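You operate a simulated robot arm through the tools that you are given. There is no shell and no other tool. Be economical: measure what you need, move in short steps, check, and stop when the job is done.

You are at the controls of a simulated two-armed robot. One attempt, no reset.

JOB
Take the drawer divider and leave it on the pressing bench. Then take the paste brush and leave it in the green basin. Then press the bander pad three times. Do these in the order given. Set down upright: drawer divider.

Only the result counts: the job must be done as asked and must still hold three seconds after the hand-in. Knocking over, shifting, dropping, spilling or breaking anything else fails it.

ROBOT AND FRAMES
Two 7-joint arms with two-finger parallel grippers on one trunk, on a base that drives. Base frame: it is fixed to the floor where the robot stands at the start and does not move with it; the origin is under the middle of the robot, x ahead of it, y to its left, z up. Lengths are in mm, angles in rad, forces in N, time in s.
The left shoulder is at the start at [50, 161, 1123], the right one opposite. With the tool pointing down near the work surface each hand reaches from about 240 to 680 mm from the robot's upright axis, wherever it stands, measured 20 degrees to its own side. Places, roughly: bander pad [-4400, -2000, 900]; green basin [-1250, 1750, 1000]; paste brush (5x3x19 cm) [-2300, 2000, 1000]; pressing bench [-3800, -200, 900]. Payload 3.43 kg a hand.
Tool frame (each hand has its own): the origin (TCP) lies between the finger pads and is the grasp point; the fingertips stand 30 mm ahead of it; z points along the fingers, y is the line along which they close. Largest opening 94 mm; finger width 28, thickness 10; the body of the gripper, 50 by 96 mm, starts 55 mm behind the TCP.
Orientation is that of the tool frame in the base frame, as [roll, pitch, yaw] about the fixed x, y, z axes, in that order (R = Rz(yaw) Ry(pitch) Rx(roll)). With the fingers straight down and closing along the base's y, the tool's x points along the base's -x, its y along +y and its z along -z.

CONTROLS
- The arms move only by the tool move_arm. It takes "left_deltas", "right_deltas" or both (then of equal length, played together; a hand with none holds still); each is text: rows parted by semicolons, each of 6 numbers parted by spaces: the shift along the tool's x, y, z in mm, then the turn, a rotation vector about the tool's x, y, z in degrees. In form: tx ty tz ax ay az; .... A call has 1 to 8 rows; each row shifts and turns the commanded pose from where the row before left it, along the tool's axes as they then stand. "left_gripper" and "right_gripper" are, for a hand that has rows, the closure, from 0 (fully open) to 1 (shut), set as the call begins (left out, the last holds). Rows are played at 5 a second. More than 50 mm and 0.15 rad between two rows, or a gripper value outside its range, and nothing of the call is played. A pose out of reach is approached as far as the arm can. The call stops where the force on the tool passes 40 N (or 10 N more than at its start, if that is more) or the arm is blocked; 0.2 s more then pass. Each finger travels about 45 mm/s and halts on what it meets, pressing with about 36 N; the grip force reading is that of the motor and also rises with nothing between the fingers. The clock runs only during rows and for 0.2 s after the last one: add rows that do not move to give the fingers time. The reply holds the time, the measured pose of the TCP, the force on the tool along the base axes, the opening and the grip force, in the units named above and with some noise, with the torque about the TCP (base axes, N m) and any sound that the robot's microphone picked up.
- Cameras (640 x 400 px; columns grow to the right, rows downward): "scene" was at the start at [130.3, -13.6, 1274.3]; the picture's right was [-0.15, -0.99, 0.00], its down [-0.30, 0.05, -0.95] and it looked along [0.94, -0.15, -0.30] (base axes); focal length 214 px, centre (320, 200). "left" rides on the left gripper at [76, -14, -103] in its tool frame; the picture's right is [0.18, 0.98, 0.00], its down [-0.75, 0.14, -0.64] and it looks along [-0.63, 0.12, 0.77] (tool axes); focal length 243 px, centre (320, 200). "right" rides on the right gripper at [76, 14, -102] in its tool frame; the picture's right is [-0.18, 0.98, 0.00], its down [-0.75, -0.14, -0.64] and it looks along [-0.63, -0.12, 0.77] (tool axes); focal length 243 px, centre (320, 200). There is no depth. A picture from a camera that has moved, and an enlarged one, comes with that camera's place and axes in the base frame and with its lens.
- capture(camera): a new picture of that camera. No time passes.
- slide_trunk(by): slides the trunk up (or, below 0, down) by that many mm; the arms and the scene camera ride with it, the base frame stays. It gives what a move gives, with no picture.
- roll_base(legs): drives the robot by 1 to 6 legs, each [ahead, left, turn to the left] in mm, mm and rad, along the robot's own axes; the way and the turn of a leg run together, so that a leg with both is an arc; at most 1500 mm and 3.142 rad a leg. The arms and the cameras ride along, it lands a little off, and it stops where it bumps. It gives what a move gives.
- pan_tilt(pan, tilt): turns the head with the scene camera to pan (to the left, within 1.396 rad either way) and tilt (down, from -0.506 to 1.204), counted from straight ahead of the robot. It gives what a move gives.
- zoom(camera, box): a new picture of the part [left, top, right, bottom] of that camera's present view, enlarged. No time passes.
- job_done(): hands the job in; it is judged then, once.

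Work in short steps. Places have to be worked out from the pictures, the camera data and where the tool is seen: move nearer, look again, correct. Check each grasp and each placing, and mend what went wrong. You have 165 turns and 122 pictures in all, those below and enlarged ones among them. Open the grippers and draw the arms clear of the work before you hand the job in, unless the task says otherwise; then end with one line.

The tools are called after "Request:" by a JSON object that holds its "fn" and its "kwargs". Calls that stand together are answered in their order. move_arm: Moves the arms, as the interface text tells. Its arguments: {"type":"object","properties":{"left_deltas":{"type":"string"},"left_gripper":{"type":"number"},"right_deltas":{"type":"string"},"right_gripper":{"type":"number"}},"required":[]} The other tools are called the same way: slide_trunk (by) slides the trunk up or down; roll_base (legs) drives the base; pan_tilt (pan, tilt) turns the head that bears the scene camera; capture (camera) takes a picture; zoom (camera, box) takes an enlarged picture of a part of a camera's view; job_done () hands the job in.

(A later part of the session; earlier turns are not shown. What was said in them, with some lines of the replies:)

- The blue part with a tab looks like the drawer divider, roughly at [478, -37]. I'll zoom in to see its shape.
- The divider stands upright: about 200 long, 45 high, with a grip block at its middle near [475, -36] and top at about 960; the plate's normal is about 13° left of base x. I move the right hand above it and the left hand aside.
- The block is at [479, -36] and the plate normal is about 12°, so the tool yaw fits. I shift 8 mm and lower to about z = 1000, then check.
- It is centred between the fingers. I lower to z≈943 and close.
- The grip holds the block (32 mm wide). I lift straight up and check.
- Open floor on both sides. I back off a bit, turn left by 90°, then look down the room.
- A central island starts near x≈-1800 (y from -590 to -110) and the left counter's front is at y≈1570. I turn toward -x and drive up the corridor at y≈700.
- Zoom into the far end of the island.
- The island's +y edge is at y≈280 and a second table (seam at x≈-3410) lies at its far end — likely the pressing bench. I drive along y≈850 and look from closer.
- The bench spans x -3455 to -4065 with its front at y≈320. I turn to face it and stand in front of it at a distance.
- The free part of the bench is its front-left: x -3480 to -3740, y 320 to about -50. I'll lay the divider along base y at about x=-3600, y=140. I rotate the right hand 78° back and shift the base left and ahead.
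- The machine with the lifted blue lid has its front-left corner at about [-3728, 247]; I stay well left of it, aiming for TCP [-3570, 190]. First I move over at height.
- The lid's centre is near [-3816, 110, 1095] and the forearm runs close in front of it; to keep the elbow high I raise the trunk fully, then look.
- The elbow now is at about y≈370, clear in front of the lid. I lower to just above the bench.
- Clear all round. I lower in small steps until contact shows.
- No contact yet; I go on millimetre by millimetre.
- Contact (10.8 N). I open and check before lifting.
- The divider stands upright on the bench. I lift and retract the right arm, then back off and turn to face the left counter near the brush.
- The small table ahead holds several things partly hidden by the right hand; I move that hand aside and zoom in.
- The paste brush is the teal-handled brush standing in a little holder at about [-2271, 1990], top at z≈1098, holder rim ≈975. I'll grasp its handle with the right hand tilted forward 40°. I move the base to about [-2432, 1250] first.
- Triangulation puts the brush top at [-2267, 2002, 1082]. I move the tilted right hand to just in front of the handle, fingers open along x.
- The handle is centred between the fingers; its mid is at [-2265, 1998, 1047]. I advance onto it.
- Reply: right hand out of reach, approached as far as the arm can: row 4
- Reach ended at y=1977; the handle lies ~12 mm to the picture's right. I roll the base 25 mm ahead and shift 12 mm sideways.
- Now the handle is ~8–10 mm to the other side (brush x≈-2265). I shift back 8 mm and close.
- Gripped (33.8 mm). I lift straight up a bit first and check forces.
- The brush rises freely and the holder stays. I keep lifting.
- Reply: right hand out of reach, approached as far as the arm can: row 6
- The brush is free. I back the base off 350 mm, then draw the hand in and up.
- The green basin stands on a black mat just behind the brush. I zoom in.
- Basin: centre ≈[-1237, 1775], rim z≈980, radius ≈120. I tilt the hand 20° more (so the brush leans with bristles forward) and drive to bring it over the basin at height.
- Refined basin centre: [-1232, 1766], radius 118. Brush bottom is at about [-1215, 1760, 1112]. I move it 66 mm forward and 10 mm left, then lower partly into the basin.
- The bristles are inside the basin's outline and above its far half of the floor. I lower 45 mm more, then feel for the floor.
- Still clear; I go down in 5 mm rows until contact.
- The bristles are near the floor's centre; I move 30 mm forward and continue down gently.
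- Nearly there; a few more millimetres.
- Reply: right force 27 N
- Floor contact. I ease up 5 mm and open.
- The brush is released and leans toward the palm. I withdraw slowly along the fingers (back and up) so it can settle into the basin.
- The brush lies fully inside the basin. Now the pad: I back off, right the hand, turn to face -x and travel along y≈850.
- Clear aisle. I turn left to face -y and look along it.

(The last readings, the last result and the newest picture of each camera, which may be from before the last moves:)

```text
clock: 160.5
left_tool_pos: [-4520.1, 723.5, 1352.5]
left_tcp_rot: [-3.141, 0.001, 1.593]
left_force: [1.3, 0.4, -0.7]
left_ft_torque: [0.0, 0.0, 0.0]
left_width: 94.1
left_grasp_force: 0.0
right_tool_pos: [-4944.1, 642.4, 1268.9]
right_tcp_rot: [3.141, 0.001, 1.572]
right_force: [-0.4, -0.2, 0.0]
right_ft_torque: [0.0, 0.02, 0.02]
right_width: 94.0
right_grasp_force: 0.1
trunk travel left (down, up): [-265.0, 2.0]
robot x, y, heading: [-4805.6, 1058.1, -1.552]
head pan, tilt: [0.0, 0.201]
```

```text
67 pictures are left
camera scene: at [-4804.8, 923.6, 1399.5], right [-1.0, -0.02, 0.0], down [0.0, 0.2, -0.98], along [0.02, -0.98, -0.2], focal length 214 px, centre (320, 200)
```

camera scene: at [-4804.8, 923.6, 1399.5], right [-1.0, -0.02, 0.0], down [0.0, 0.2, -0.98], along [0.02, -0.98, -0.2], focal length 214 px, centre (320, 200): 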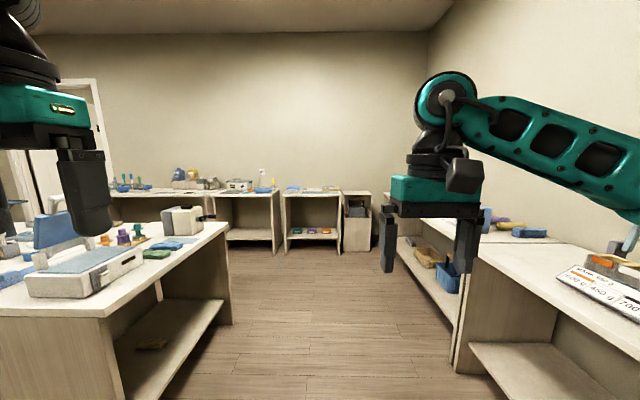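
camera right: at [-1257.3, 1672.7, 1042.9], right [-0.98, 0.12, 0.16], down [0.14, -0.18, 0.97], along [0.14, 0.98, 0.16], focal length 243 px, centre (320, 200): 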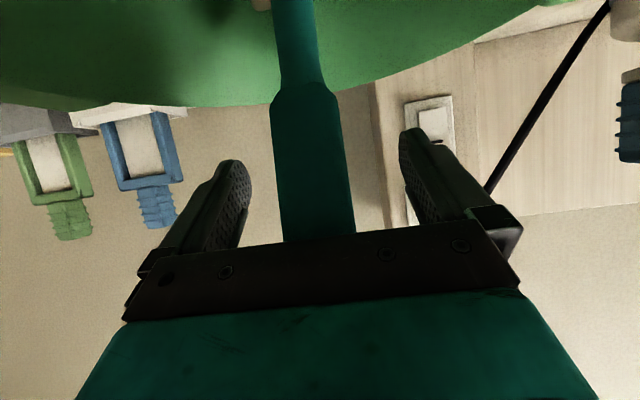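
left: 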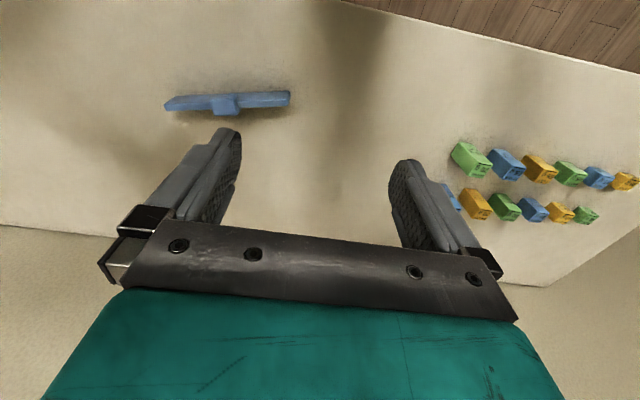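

The aisle is free down to the -y wall tables. I drive ahead 2100 mm with a small heading correction.

Request:
{"fn": "roll_base", "kwargs": {"legs": [[0, 0, -0.019], [1300, 0, 0], [800, 0, 0]]}}

Request:
{"fn": "pan_tilt", "kwargs": {"pan": 0.3, "tilt": 0.3}}

Request:
{"fn": "capture", "kwargs": {"camera": "scene"}}

```text
clock: 171.2
left_tool_pos: [-4525.8, -1377.2, 1350.5]
left_tcp_rot: [-3.138, 0.002, 1.579]
left_force: [-0.3, -0.4, -1.0]
left_ft_torque: [0.03, 0.01, -0.01]
left_width: 94.2
left_grasp_force: 0.1
right_tool_pos: [-4950.2, -1452.9, 1268.2]
right_tcp_rot: [3.141, 0.0, 1.559]
right_force: [-0.1, -0.1, -0.7]
right_ft_torque: [0.04, -0.01, 0.0]
right_width: 93.8
right_grasp_force: 0.1
trunk travel left (down, up): [-265.0, 2.0]
robot x, y, heading: [-4810.1, -1036.1, -1.567]
head pan, tilt: [0.0, 0.201]
```

```text
clock: 172.0
left_tool_pos: [-4524.7, -1377.0, 1350.8]
left_tcp_rot: [-3.138, 0.003, 1.578]
left_force: [-1.2, 0.4, 0.7]
left_ft_torque: [0.02, 0.0, 0.02]
left_width: 93.9
left_grasp_force: 0.0
right_tool_pos: [-4952.1, -1451.2, 1268.1]
right_tcp_rot: [3.141, 0.001, 1.561]
right_force: [-0.5, -0.1, -0.4]
right_ft_torque: [-0.01, 0.0, -0.02]
right_width: 94.3
right_grasp_force: 0.1
trunk travel left (down, up): [-265.0, 2.0]
robot x, y, heading: [-4807.5, -1039.4, -1.562]
head pan, tilt: [0.3, 0.3]
```

```text
66 pictures are left
camera scene: at [-4781.1, -1168.7, 1390.2], right [-0.95, -0.3, 0.0], down [-0.09, 0.28, -0.96], along [0.29, -0.91, -0.3], focal length 214 px, centre (320, 200)
```

scene: 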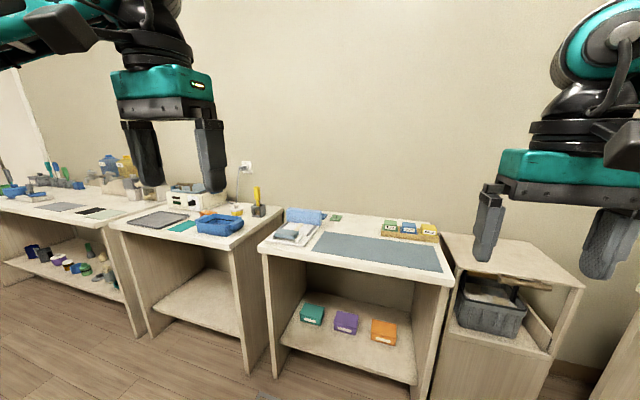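

Pad should be on the middle table's left front, near the white item at (295, 235). I zoom in.

Request:
{"fn": "zoom", "kwargs": {"camera": "scene", "box": [180, 170, 340, 270]}}

```text
4.00 times, centred on (260, 220) of scene
camera zoom: at [-4781.1, -1168.7, 1390.2], right [-0.95, -0.3, 0.0], down [-0.09, 0.28, -0.96], along [0.29, -0.91, -0.3], focal length 858 px, centre (560, 120)
```

zoom: 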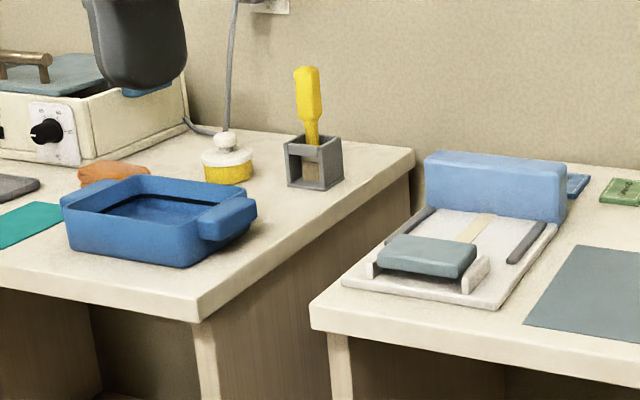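

The bander's grey pad is at about [-4347, -2020], z≈930. I bring the base to about [-4600, -1500] so the left hand can press it.

Request:
{"fn": "roll_base", "kwargs": {"legs": [[0, 210, -0.006], [450, 0, 0]]}}

Request:
{"fn": "pan_tilt", "kwargs": {"pan": 0.3, "tilt": 0.6}}

Request:
{"fn": "capture", "kwargs": {"camera": "scene"}}

Request:
{"fn": "capture", "kwargs": {"camera": "left"}}

```text
clock: 176.0
left_tool_pos: [-4315.4, -1830.1, 1349.8]
left_tcp_rot: [-3.139, 0.002, 1.578]
left_force: [-0.1, 0.8, -0.4]
left_ft_torque: [0.04, -0.01, 0.01]
left_width: 94.0
left_grasp_force: 0.1
right_tool_pos: [-4738.7, -1904.2, 1268.1]
right_tcp_rot: [-3.14, 0.0, 1.558]
right_force: [0.6, -0.7, -0.2]
right_ft_torque: [0.0, 0.04, 0.01]
right_width: 94.1
right_grasp_force: 0.1
trunk travel left (down, up): [-265.0, 2.0]
robot x, y, heading: [-4594.9, -1495.2, -1.563]
head pan, tilt: [0.3, 0.3]
```

```text
clock: 176.8
left_tool_pos: [-4314.5, -1829.4, 1351.3]
left_tcp_rot: [-3.14, 0.003, 1.581]
left_force: [-0.4, -0.1, -0.2]
left_ft_torque: [-0.05, 0.02, 0.0]
left_width: 94.3
left_grasp_force: 0.0
right_tool_pos: [-4740.0, -1904.5, 1269.6]
right_tcp_rot: [3.141, 0.001, 1.559]
right_force: [0.1, -0.3, 0.6]
right_ft_torque: [-0.04, 0.03, -0.01]
right_width: 93.7
right_grasp_force: 0.0
trunk travel left (down, up): [-265.0, 2.0]
robot x, y, heading: [-4595.5, -1491.5, -1.571]
head pan, tilt: [0.3, 0.6]
```

```text
64 pictures are left
camera scene: at [-4570.7, -1616.4, 1362.8], right [-0.95, -0.3, 0.0], down [-0.17, 0.54, -0.83], along [0.25, -0.79, -0.56], focal length 214 px, centre (320, 200)
```

scene: 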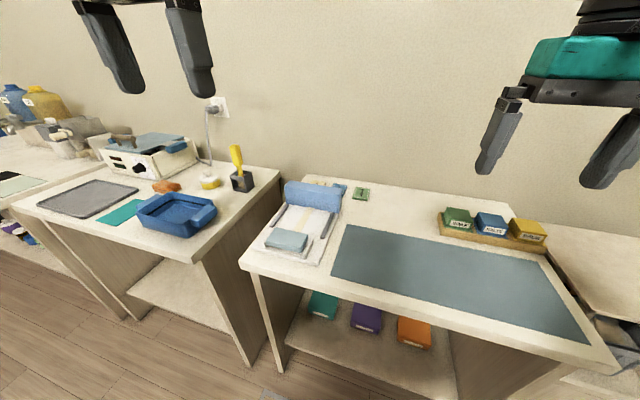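

```text
63 pictures are left
camera left: at [-4330.7, -1753.6, 1453.1], right [0.98, 0.19, 0.0], down [0.15, -0.75, 0.64], along [0.12, -0.63, -0.77], focal length 243 px, centre (320, 200)
```

left: 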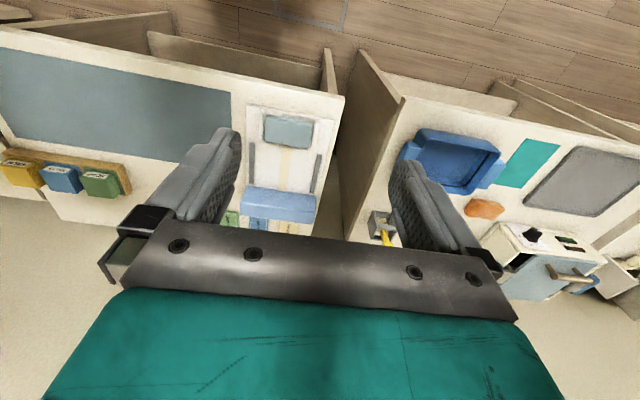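

Both views agree: pad centre ≈[-4353, -2000], about 110×80 mm. I close the left gripper, move above it and lower to a safe height.

Request:
{"fn": "move_arm", "kwargs": {"left_deltas": "-42.5 -9.5 0 0 0 0; -42.5 -9.5 0 0 0 0; -42.5 -9.5 0 0 0 0; -42.5 -9.5 0 0 0 0; 0 0 45 0 0 0; 0 0 45 0 0 0; 0 0 45 0 0 0; 0 0 45 0 0 0", "left_gripper": 1}}

Request:
{"fn": "move_arm", "kwargs": {"left_deltas": "0 0 45 0 0 0; 0 0 45 0 0 0; 0 0 0 0 0 0"}}

Request:
{"fn": "capture", "kwargs": {"camera": "left"}}

Request:
{"fn": "capture", "kwargs": {"camera": "scene"}}

```text
clock: 178.6
left_tool_pos: [-4350.0, -2000.6, 1173.0]
left_tcp_rot: [-3.14, 0.004, 1.58]
left_force: [0.2, -0.9, -0.3]
left_ft_torque: [0.0, 0.02, 0.02]
left_width: 0.1
left_grasp_force: 32.8
right_tool_pos: [-4739.8, -1905.3, 1269.7]
right_tcp_rot: [-3.141, 0.0, 1.558]
right_force: [0.2, -0.6, 0.2]
right_ft_torque: [0.0, -0.01, 0.01]
right_width: 94.0
right_grasp_force: 0.1
trunk travel left (down, up): [-265.0, 2.0]
robot x, y, heading: [-4594.3, -1495.0, -1.561]
head pan, tilt: [0.3, 0.6]
```

```text
clock: 179.4
left_tool_pos: [-4352.1, -2001.4, 1083.5]
left_tcp_rot: [-3.14, 0.004, 1.58]
left_force: [-0.5, -0.1, 0.0]
left_ft_torque: [-0.01, -0.03, -0.02]
left_width: 0.0
left_grasp_force: 33.5
right_tool_pos: [-4739.0, -1903.9, 1268.7]
right_tcp_rot: [-3.141, 0.003, 1.559]
right_force: [0.1, 0.4, -0.4]
right_ft_torque: [-0.01, -0.01, 0.01]
right_width: 93.9
right_grasp_force: 0.0
trunk travel left (down, up): [-265.0, 2.0]
robot x, y, heading: [-4598.1, -1490.5, -1.566]
head pan, tilt: [0.3, 0.6]
```

```text
62 pictures are left
camera left: at [-4367.0, -1925.8, 1186.1], right [0.98, 0.19, 0.0], down [0.15, -0.75, 0.64], along [0.12, -0.63, -0.76], focal length 243 px, centre (320, 200)
```

left: 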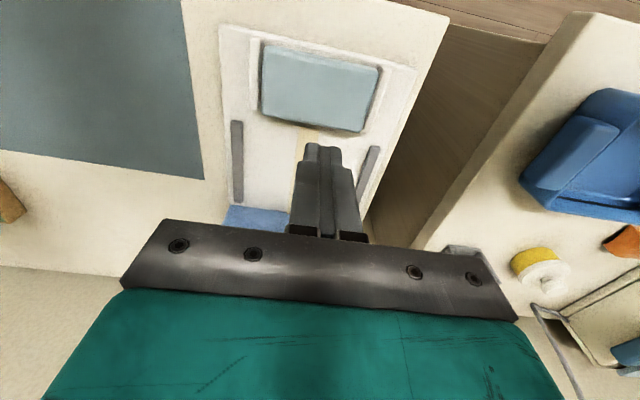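

```text
61 pictures are left
camera scene: at [-4570.8, -1616.3, 1362.7], right [-0.95, -0.3, 0.0], down [-0.17, 0.54, -0.83], along [0.25, -0.79, -0.56], focal length 214 px, centre (320, 200)
```

scene: 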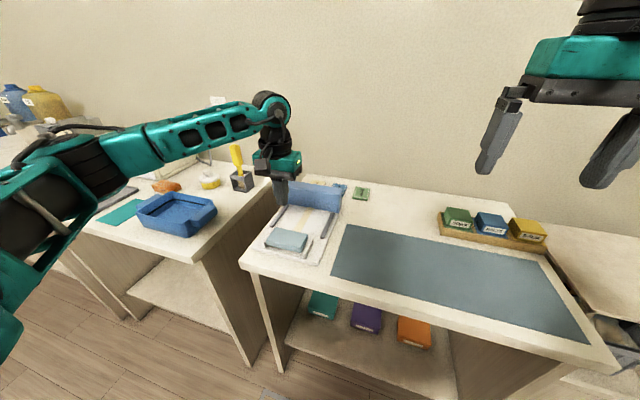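

The fingertips line up with the pad (centre ≈[-4354, -1996]). I lower to just above it.

Request:
{"fn": "move_arm", "kwargs": {"left_deltas": "4 0 35 0 0 0; 0 0 35 0 0 0; 0 0 25 0 0 0; 0 0 0 0 0 0"}}

Request:
{"fn": "capture", "kwargs": {"camera": "left"}}

Request:
{"fn": "zoom", "kwargs": {"camera": "scene", "box": [210, 150, 370, 280]}}

```text
clock: 180.4
left_tool_pos: [-4351.6, -1996.6, 988.6]
left_tcp_rot: [-3.141, 0.004, 1.58]
left_force: [0.3, 0.3, 0.3]
left_ft_torque: [0.01, 0.0, 0.02]
left_width: 0.0
left_grasp_force: 32.6
right_tool_pos: [-4740.3, -1905.4, 1269.0]
right_tcp_rot: [3.139, 0.002, 1.559]
right_force: [-0.5, -0.4, 0.4]
right_ft_torque: [-0.03, -0.01, -0.02]
right_width: 94.1
right_grasp_force: 0.1
trunk travel left (down, up): [-265.0, 2.0]
robot x, y, heading: [-4595.5, -1495.8, -1.565]
head pan, tilt: [0.3, 0.6]
```

```text
60 pictures are left
camera left: at [-4368.0, -1921.1, 1090.5], right [0.98, 0.19, 0.0], down [0.15, -0.75, 0.64], along [0.12, -0.63, -0.77], focal length 243 px, centre (320, 200)
```

left: 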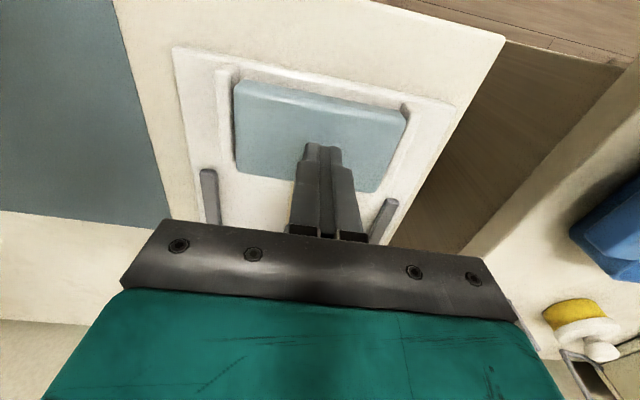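

```text
3.08 times, centred on (290, 215) of scene
camera zoom: at [-4570.8, -1616.4, 1362.7], right [-0.95, -0.3, 0.0], down [-0.17, 0.54, -0.83], along [0.25, -0.79, -0.56], focal length 660 px, centre (412, 154)
```

zoom: 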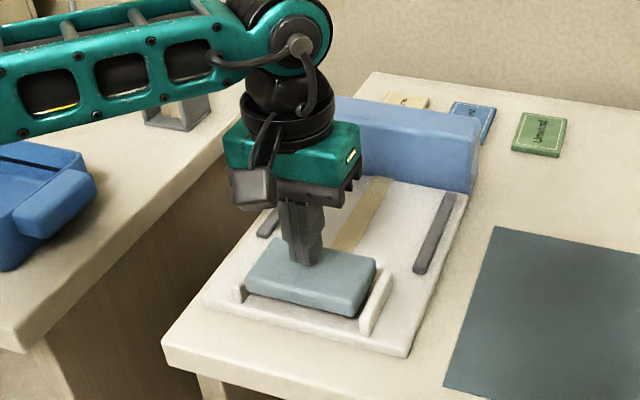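

The tip is a bit toward the back of the pad; I shift 8 mm toward the robot and feel downward.

Request:
{"fn": "move_arm", "kwargs": {"left_deltas": "7 -2 6 0 0 0; 0 0 5 0 0 0; 0 0 4 0 0 0; 0 0 0 0 0 0"}}

```text
clock: 181.4
left_tool_pos: [-4353.5, -1989.8, 972.0]
left_tcp_rot: [-3.138, 0.002, 1.58]
left_force: [-1.0, 1.5, 3.2]
left_ft_torque: [0.04, 0.02, -0.02]
left_width: 0.0
left_grasp_force: 32.9
right_tool_pos: [-4740.0, -1905.3, 1269.3]
right_tcp_rot: [3.141, 0.004, 1.56]
right_force: [0.1, 0.2, 0.2]
right_ft_torque: [-0.03, -0.03, 0.05]
right_width: 94.3
right_grasp_force: 0.1
trunk travel left (down, up): [-265.0, 2.0]
robot x, y, heading: [-4597.4, -1490.2, -1.567]
head pan, tilt: [0.3, 0.6]
```

Just touching (3 N) at TCP z≈972. I press further in 2 mm steps and listen.

Request:
{"fn": "move_arm", "kwargs": {"left_deltas": "0 0 2 0 0 0; 0 0 0 0 0 0"}}

Request:
{"fn": "move_arm", "kwargs": {"left_deltas": "0 0 2 0 0 0; 0 0 0 0 0 0"}}

Request:
{"fn": "move_arm", "kwargs": {"left_deltas": "0 0 2 0 0 0; 0 0 0 0 0 0"}}

```text
clock: 182.0
left_tool_pos: [-4354.9, -1990.2, 970.3]
left_tcp_rot: [-3.139, 0.004, 1.577]
left_force: [-0.9, -1.0, 3.4]
left_ft_torque: [0.02, 0.04, 0.01]
left_width: 0.2
left_grasp_force: 33.3
right_tool_pos: [-4739.7, -1904.4, 1269.1]
right_tcp_rot: [3.14, 0.001, 1.56]
right_force: [-0.4, 0.7, -0.5]
right_ft_torque: [0.03, -0.01, 0.02]
right_width: 93.9
right_grasp_force: 0.0
trunk travel left (down, up): [-265.0, 2.0]
robot x, y, heading: [-4596.6, -1491.7, -1.566]
head pan, tilt: [0.3, 0.6]
heard: click
```

```text
clock: 182.6
left_tool_pos: [-4352.7, -1989.8, 968.0]
left_tcp_rot: [-3.139, 0.003, 1.579]
left_force: [-1.4, -2.2, 3.8]
left_ft_torque: [-0.02, 0.04, 0.05]
left_width: 0.0
left_grasp_force: 33.6
right_tool_pos: [-4740.6, -1904.4, 1269.1]
right_tcp_rot: [3.14, 0.002, 1.558]
right_force: [0.7, 0.7, 0.0]
right_ft_torque: [0.01, 0.04, -0.03]
right_width: 94.0
right_grasp_force: 0.0
trunk travel left (down, up): [-265.0, 2.0]
robot x, y, heading: [-4590.1, -1492.7, -1.564]
head pan, tilt: [0.3, 0.6]
```

```text
clock: 183.2
left_tool_pos: [-4353.5, -1989.8, 966.9]
left_tcp_rot: [-3.139, 0.006, 1.578]
left_force: [1.6, -0.2, 13.3]
left_ft_torque: [0.08, -0.02, -0.05]
left_width: 0.1
left_grasp_force: 33.2
right_tool_pos: [-4740.2, -1904.1, 1269.4]
right_tcp_rot: [3.139, 0.001, 1.558]
right_force: [-0.3, 0.8, 0.8]
right_ft_torque: [-0.01, 0.01, -0.01]
right_width: 93.8
right_grasp_force: 0.1
trunk travel left (down, up): [-265.0, 2.0]
robot x, y, heading: [-4596.4, -1491.4, -1.564]
head pan, tilt: [0.3, 0.6]
```

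One click at z≈970; the stop is near 967. I release fully upward.

Request:
{"fn": "move_arm", "kwargs": {"left_deltas": "0 0 -8 0 0 0; 0 0 -10 0 0 0; 0 0 0 0 0 0; 0 0 0 0 0 0"}}

```text
clock: 184.2
left_tool_pos: [-4353.4, -1989.4, 983.5]
left_tcp_rot: [-3.139, 0.002, 1.578]
left_force: [0.7, 0.1, 0.7]
left_ft_torque: [-0.01, 0.0, 0.03]
left_width: 0.0
left_grasp_force: 32.7
right_tool_pos: [-4739.6, -1905.3, 1269.5]
right_tcp_rot: [3.141, 0.002, 1.558]
right_force: [-0.7, -0.2, 0.5]
right_ft_torque: [-0.02, 0.01, 0.02]
right_width: 94.1
right_grasp_force: 0.1
trunk travel left (down, up): [-265.0, 2.0]
robot x, y, heading: [-4597.5, -1491.7, -1.563]
head pan, tilt: [0.3, 0.6]
```

Second press: down to 967 and back up in separate calls, listening for one click.

Request:
{"fn": "move_arm", "kwargs": {"left_deltas": "0 0 8 0 0 0; 0 0 5 0 0 0; 0 0 3 0 0 0; 0 0 0 0 0 0"}}

Request:
{"fn": "move_arm", "kwargs": {"left_deltas": "0 0 -8 0 0 0; 0 0 -8 0 0 0; 0 0 0 0 0 0; 0 0 0 0 0 0"}}

```text
clock: 185.2
left_tool_pos: [-4353.7, -1990.3, 967.1]
left_tcp_rot: [-3.14, 0.005, 1.58]
left_force: [1.7, -1.6, 3.3]
left_ft_torque: [0.01, -0.07, -0.02]
left_width: 0.2
left_grasp_force: 32.8
right_tool_pos: [-4739.4, -1904.3, 1268.3]
right_tcp_rot: [-3.14, 0.002, 1.557]
right_force: [0.1, 0.0, 0.0]
right_ft_torque: [0.0, 0.01, 0.02]
right_width: 94.2
right_grasp_force: 0.1
trunk travel left (down, up): [-265.0, 2.0]
robot x, y, heading: [-4593.5, -1494.2, -1.561]
head pan, tilt: [0.3, 0.6]
heard: click
```

```text
clock: 186.2
left_tool_pos: [-4353.5, -1991.5, 981.9]
left_tcp_rot: [-3.141, 0.002, 1.579]
left_force: [0.0, 0.2, -0.4]
left_ft_torque: [0.01, -0.01, -0.01]
left_width: 0.0
left_grasp_force: 33.3
right_tool_pos: [-4739.6, -1906.1, 1268.4]
right_tcp_rot: [3.139, 0.002, 1.559]
right_force: [0.5, 0.5, 0.4]
right_ft_torque: [-0.01, -0.01, -0.03]
right_width: 93.9
right_grasp_force: 0.1
trunk travel left (down, up): [-265.0, 2.0]
robot x, y, heading: [-4595.5, -1490.1, -1.562]
head pan, tilt: [0.3, 0.6]
```

Second click heard. Third and last press.

Request:
{"fn": "move_arm", "kwargs": {"left_deltas": "0 0 8 0 0 0; 0 0 5 0 0 0; 0 0 2 0 0 0; 0 0 0 0 0 0"}}

Request:
{"fn": "move_arm", "kwargs": {"left_deltas": "0 0 -8 0 0 0; 0 0 -12 0 0 0; 0 0 -40 0 0 0; 0 0 -45 0 0 0; 0 0 -45 0 0 0; 0 0 -45 0 0 0; 0 0 -45 0 0 0; 0 0 0 0 0 0"}}

Request:
{"fn": "capture", "kwargs": {"camera": "scene"}}

```text
clock: 187.2
left_tool_pos: [-4354.7, -1989.3, 968.5]
left_tcp_rot: [-3.139, 0.003, 1.58]
left_force: [-0.1, -1.5, 3.8]
left_ft_torque: [-0.03, -0.03, -0.01]
left_width: 0.0
left_grasp_force: 32.8
right_tool_pos: [-4740.0, -1904.2, 1269.8]
right_tcp_rot: [3.14, 0.002, 1.558]
right_force: [-0.1, 0.5, 0.0]
right_ft_torque: [0.04, 0.0, 0.0]
right_width: 94.1
right_grasp_force: 0.1
trunk travel left (down, up): [-265.0, 2.0]
robot x, y, heading: [-4594.2, -1491.5, -1.567]
head pan, tilt: [0.3, 0.6]
heard: click
```

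```text
clock: 189.0
left_tool_pos: [-4353.6, -1991.5, 1207.7]
left_tcp_rot: [-3.141, 0.001, 1.578]
left_force: [-0.1, -0.3, -0.4]
left_ft_torque: [0.02, 0.04, -0.01]
left_width: 0.3
left_grasp_force: 33.1
right_tool_pos: [-4739.5, -1906.1, 1269.0]
right_tcp_rot: [3.141, 0.001, 1.558]
right_force: [0.3, 0.6, 0.1]
right_ft_torque: [-0.03, 0.02, -0.01]
right_width: 94.1
right_grasp_force: 0.0
trunk travel left (down, up): [-265.0, 2.0]
robot x, y, heading: [-4597.0, -1492.5, -1.565]
head pan, tilt: [0.3, 0.6]
```

```text
58 pictures are left
camera scene: at [-4570.4, -1616.7, 1362.6], right [-0.95, -0.3, 0.0], down [-0.17, 0.54, -0.82], along [0.25, -0.79, -0.57], focal length 214 px, centre (320, 200)
```

scene: 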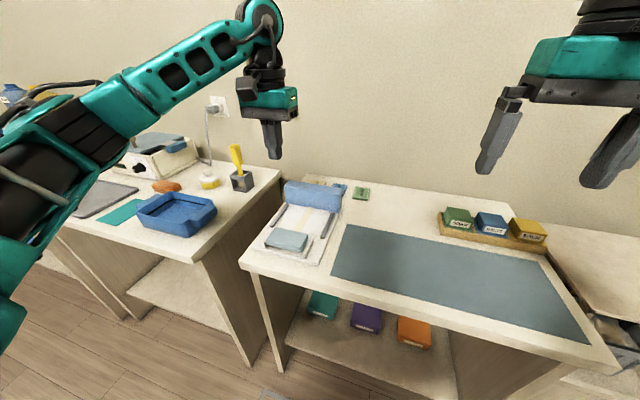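

Three clicks have been heard and nothing was disturbed. I open the left gripper, raise and draw the arm back, then back the base off.

Request:
{"fn": "move_arm", "kwargs": {"left_deltas": "20 0 -40 0 0 0; 35 0 -30 0 0 0; 45 0 0 0 0 0; 45 0 0 0 0 0; 0 0 0 0 0 0; 0 0 0 0 0 0; 0 0 0 0 0 0; 0 0 0 0 0 0", "left_gripper": 0}}

Request:
{"fn": "roll_base", "kwargs": {"legs": [[-400, 0, 0]]}}

```text
clock: 190.8
left_tool_pos: [-4356.7, -1844.5, 1279.6]
left_tcp_rot: [-3.14, 0.001, 1.579]
left_force: [-0.3, -0.2, -1.2]
left_ft_torque: [0.04, 0.01, 0.05]
left_width: 93.8
left_grasp_force: 0.1
right_tool_pos: [-4740.1, -1904.8, 1269.3]
right_tcp_rot: [3.14, 0.001, 1.557]
right_force: [0.5, -0.2, -0.2]
right_ft_torque: [0.0, 0.0, -0.01]
right_width: 93.9
right_grasp_force: 0.0
trunk travel left (down, up): [-265.0, 2.0]
robot x, y, heading: [-4595.6, -1494.4, -1.569]
head pan, tilt: [0.3, 0.6]
```

```text
clock: 193.3
left_tool_pos: [-4356.0, -1448.5, 1277.8]
left_tcp_rot: [-3.14, 0.003, 1.586]
left_force: [0.3, 0.9, 0.2]
left_ft_torque: [-0.01, -0.03, 0.04]
left_width: 94.0
left_grasp_force: 0.0
right_tool_pos: [-4740.9, -1510.4, 1269.4]
right_tcp_rot: [3.14, 0.004, 1.565]
right_force: [-0.7, -0.3, 0.4]
right_ft_torque: [0.03, 0.01, 0.01]
right_width: 93.8
right_grasp_force: 0.0
trunk travel left (down, up): [-265.0, 2.0]
robot x, y, heading: [-4602.3, -1097.4, -1.558]
head pan, tilt: [0.3, 0.6]
```

All parts are done, and both grippers are open and clear of the work, so I hand the job in.

Request:
{"fn": "job_done", "kwargs": {}}

```text
The job is handed in.
```

The job is handed in: the drawer divider stands upright on the pressing bench, the paste brush lies in the green basin, and the bander pad was pressed three times with a click heard each time.
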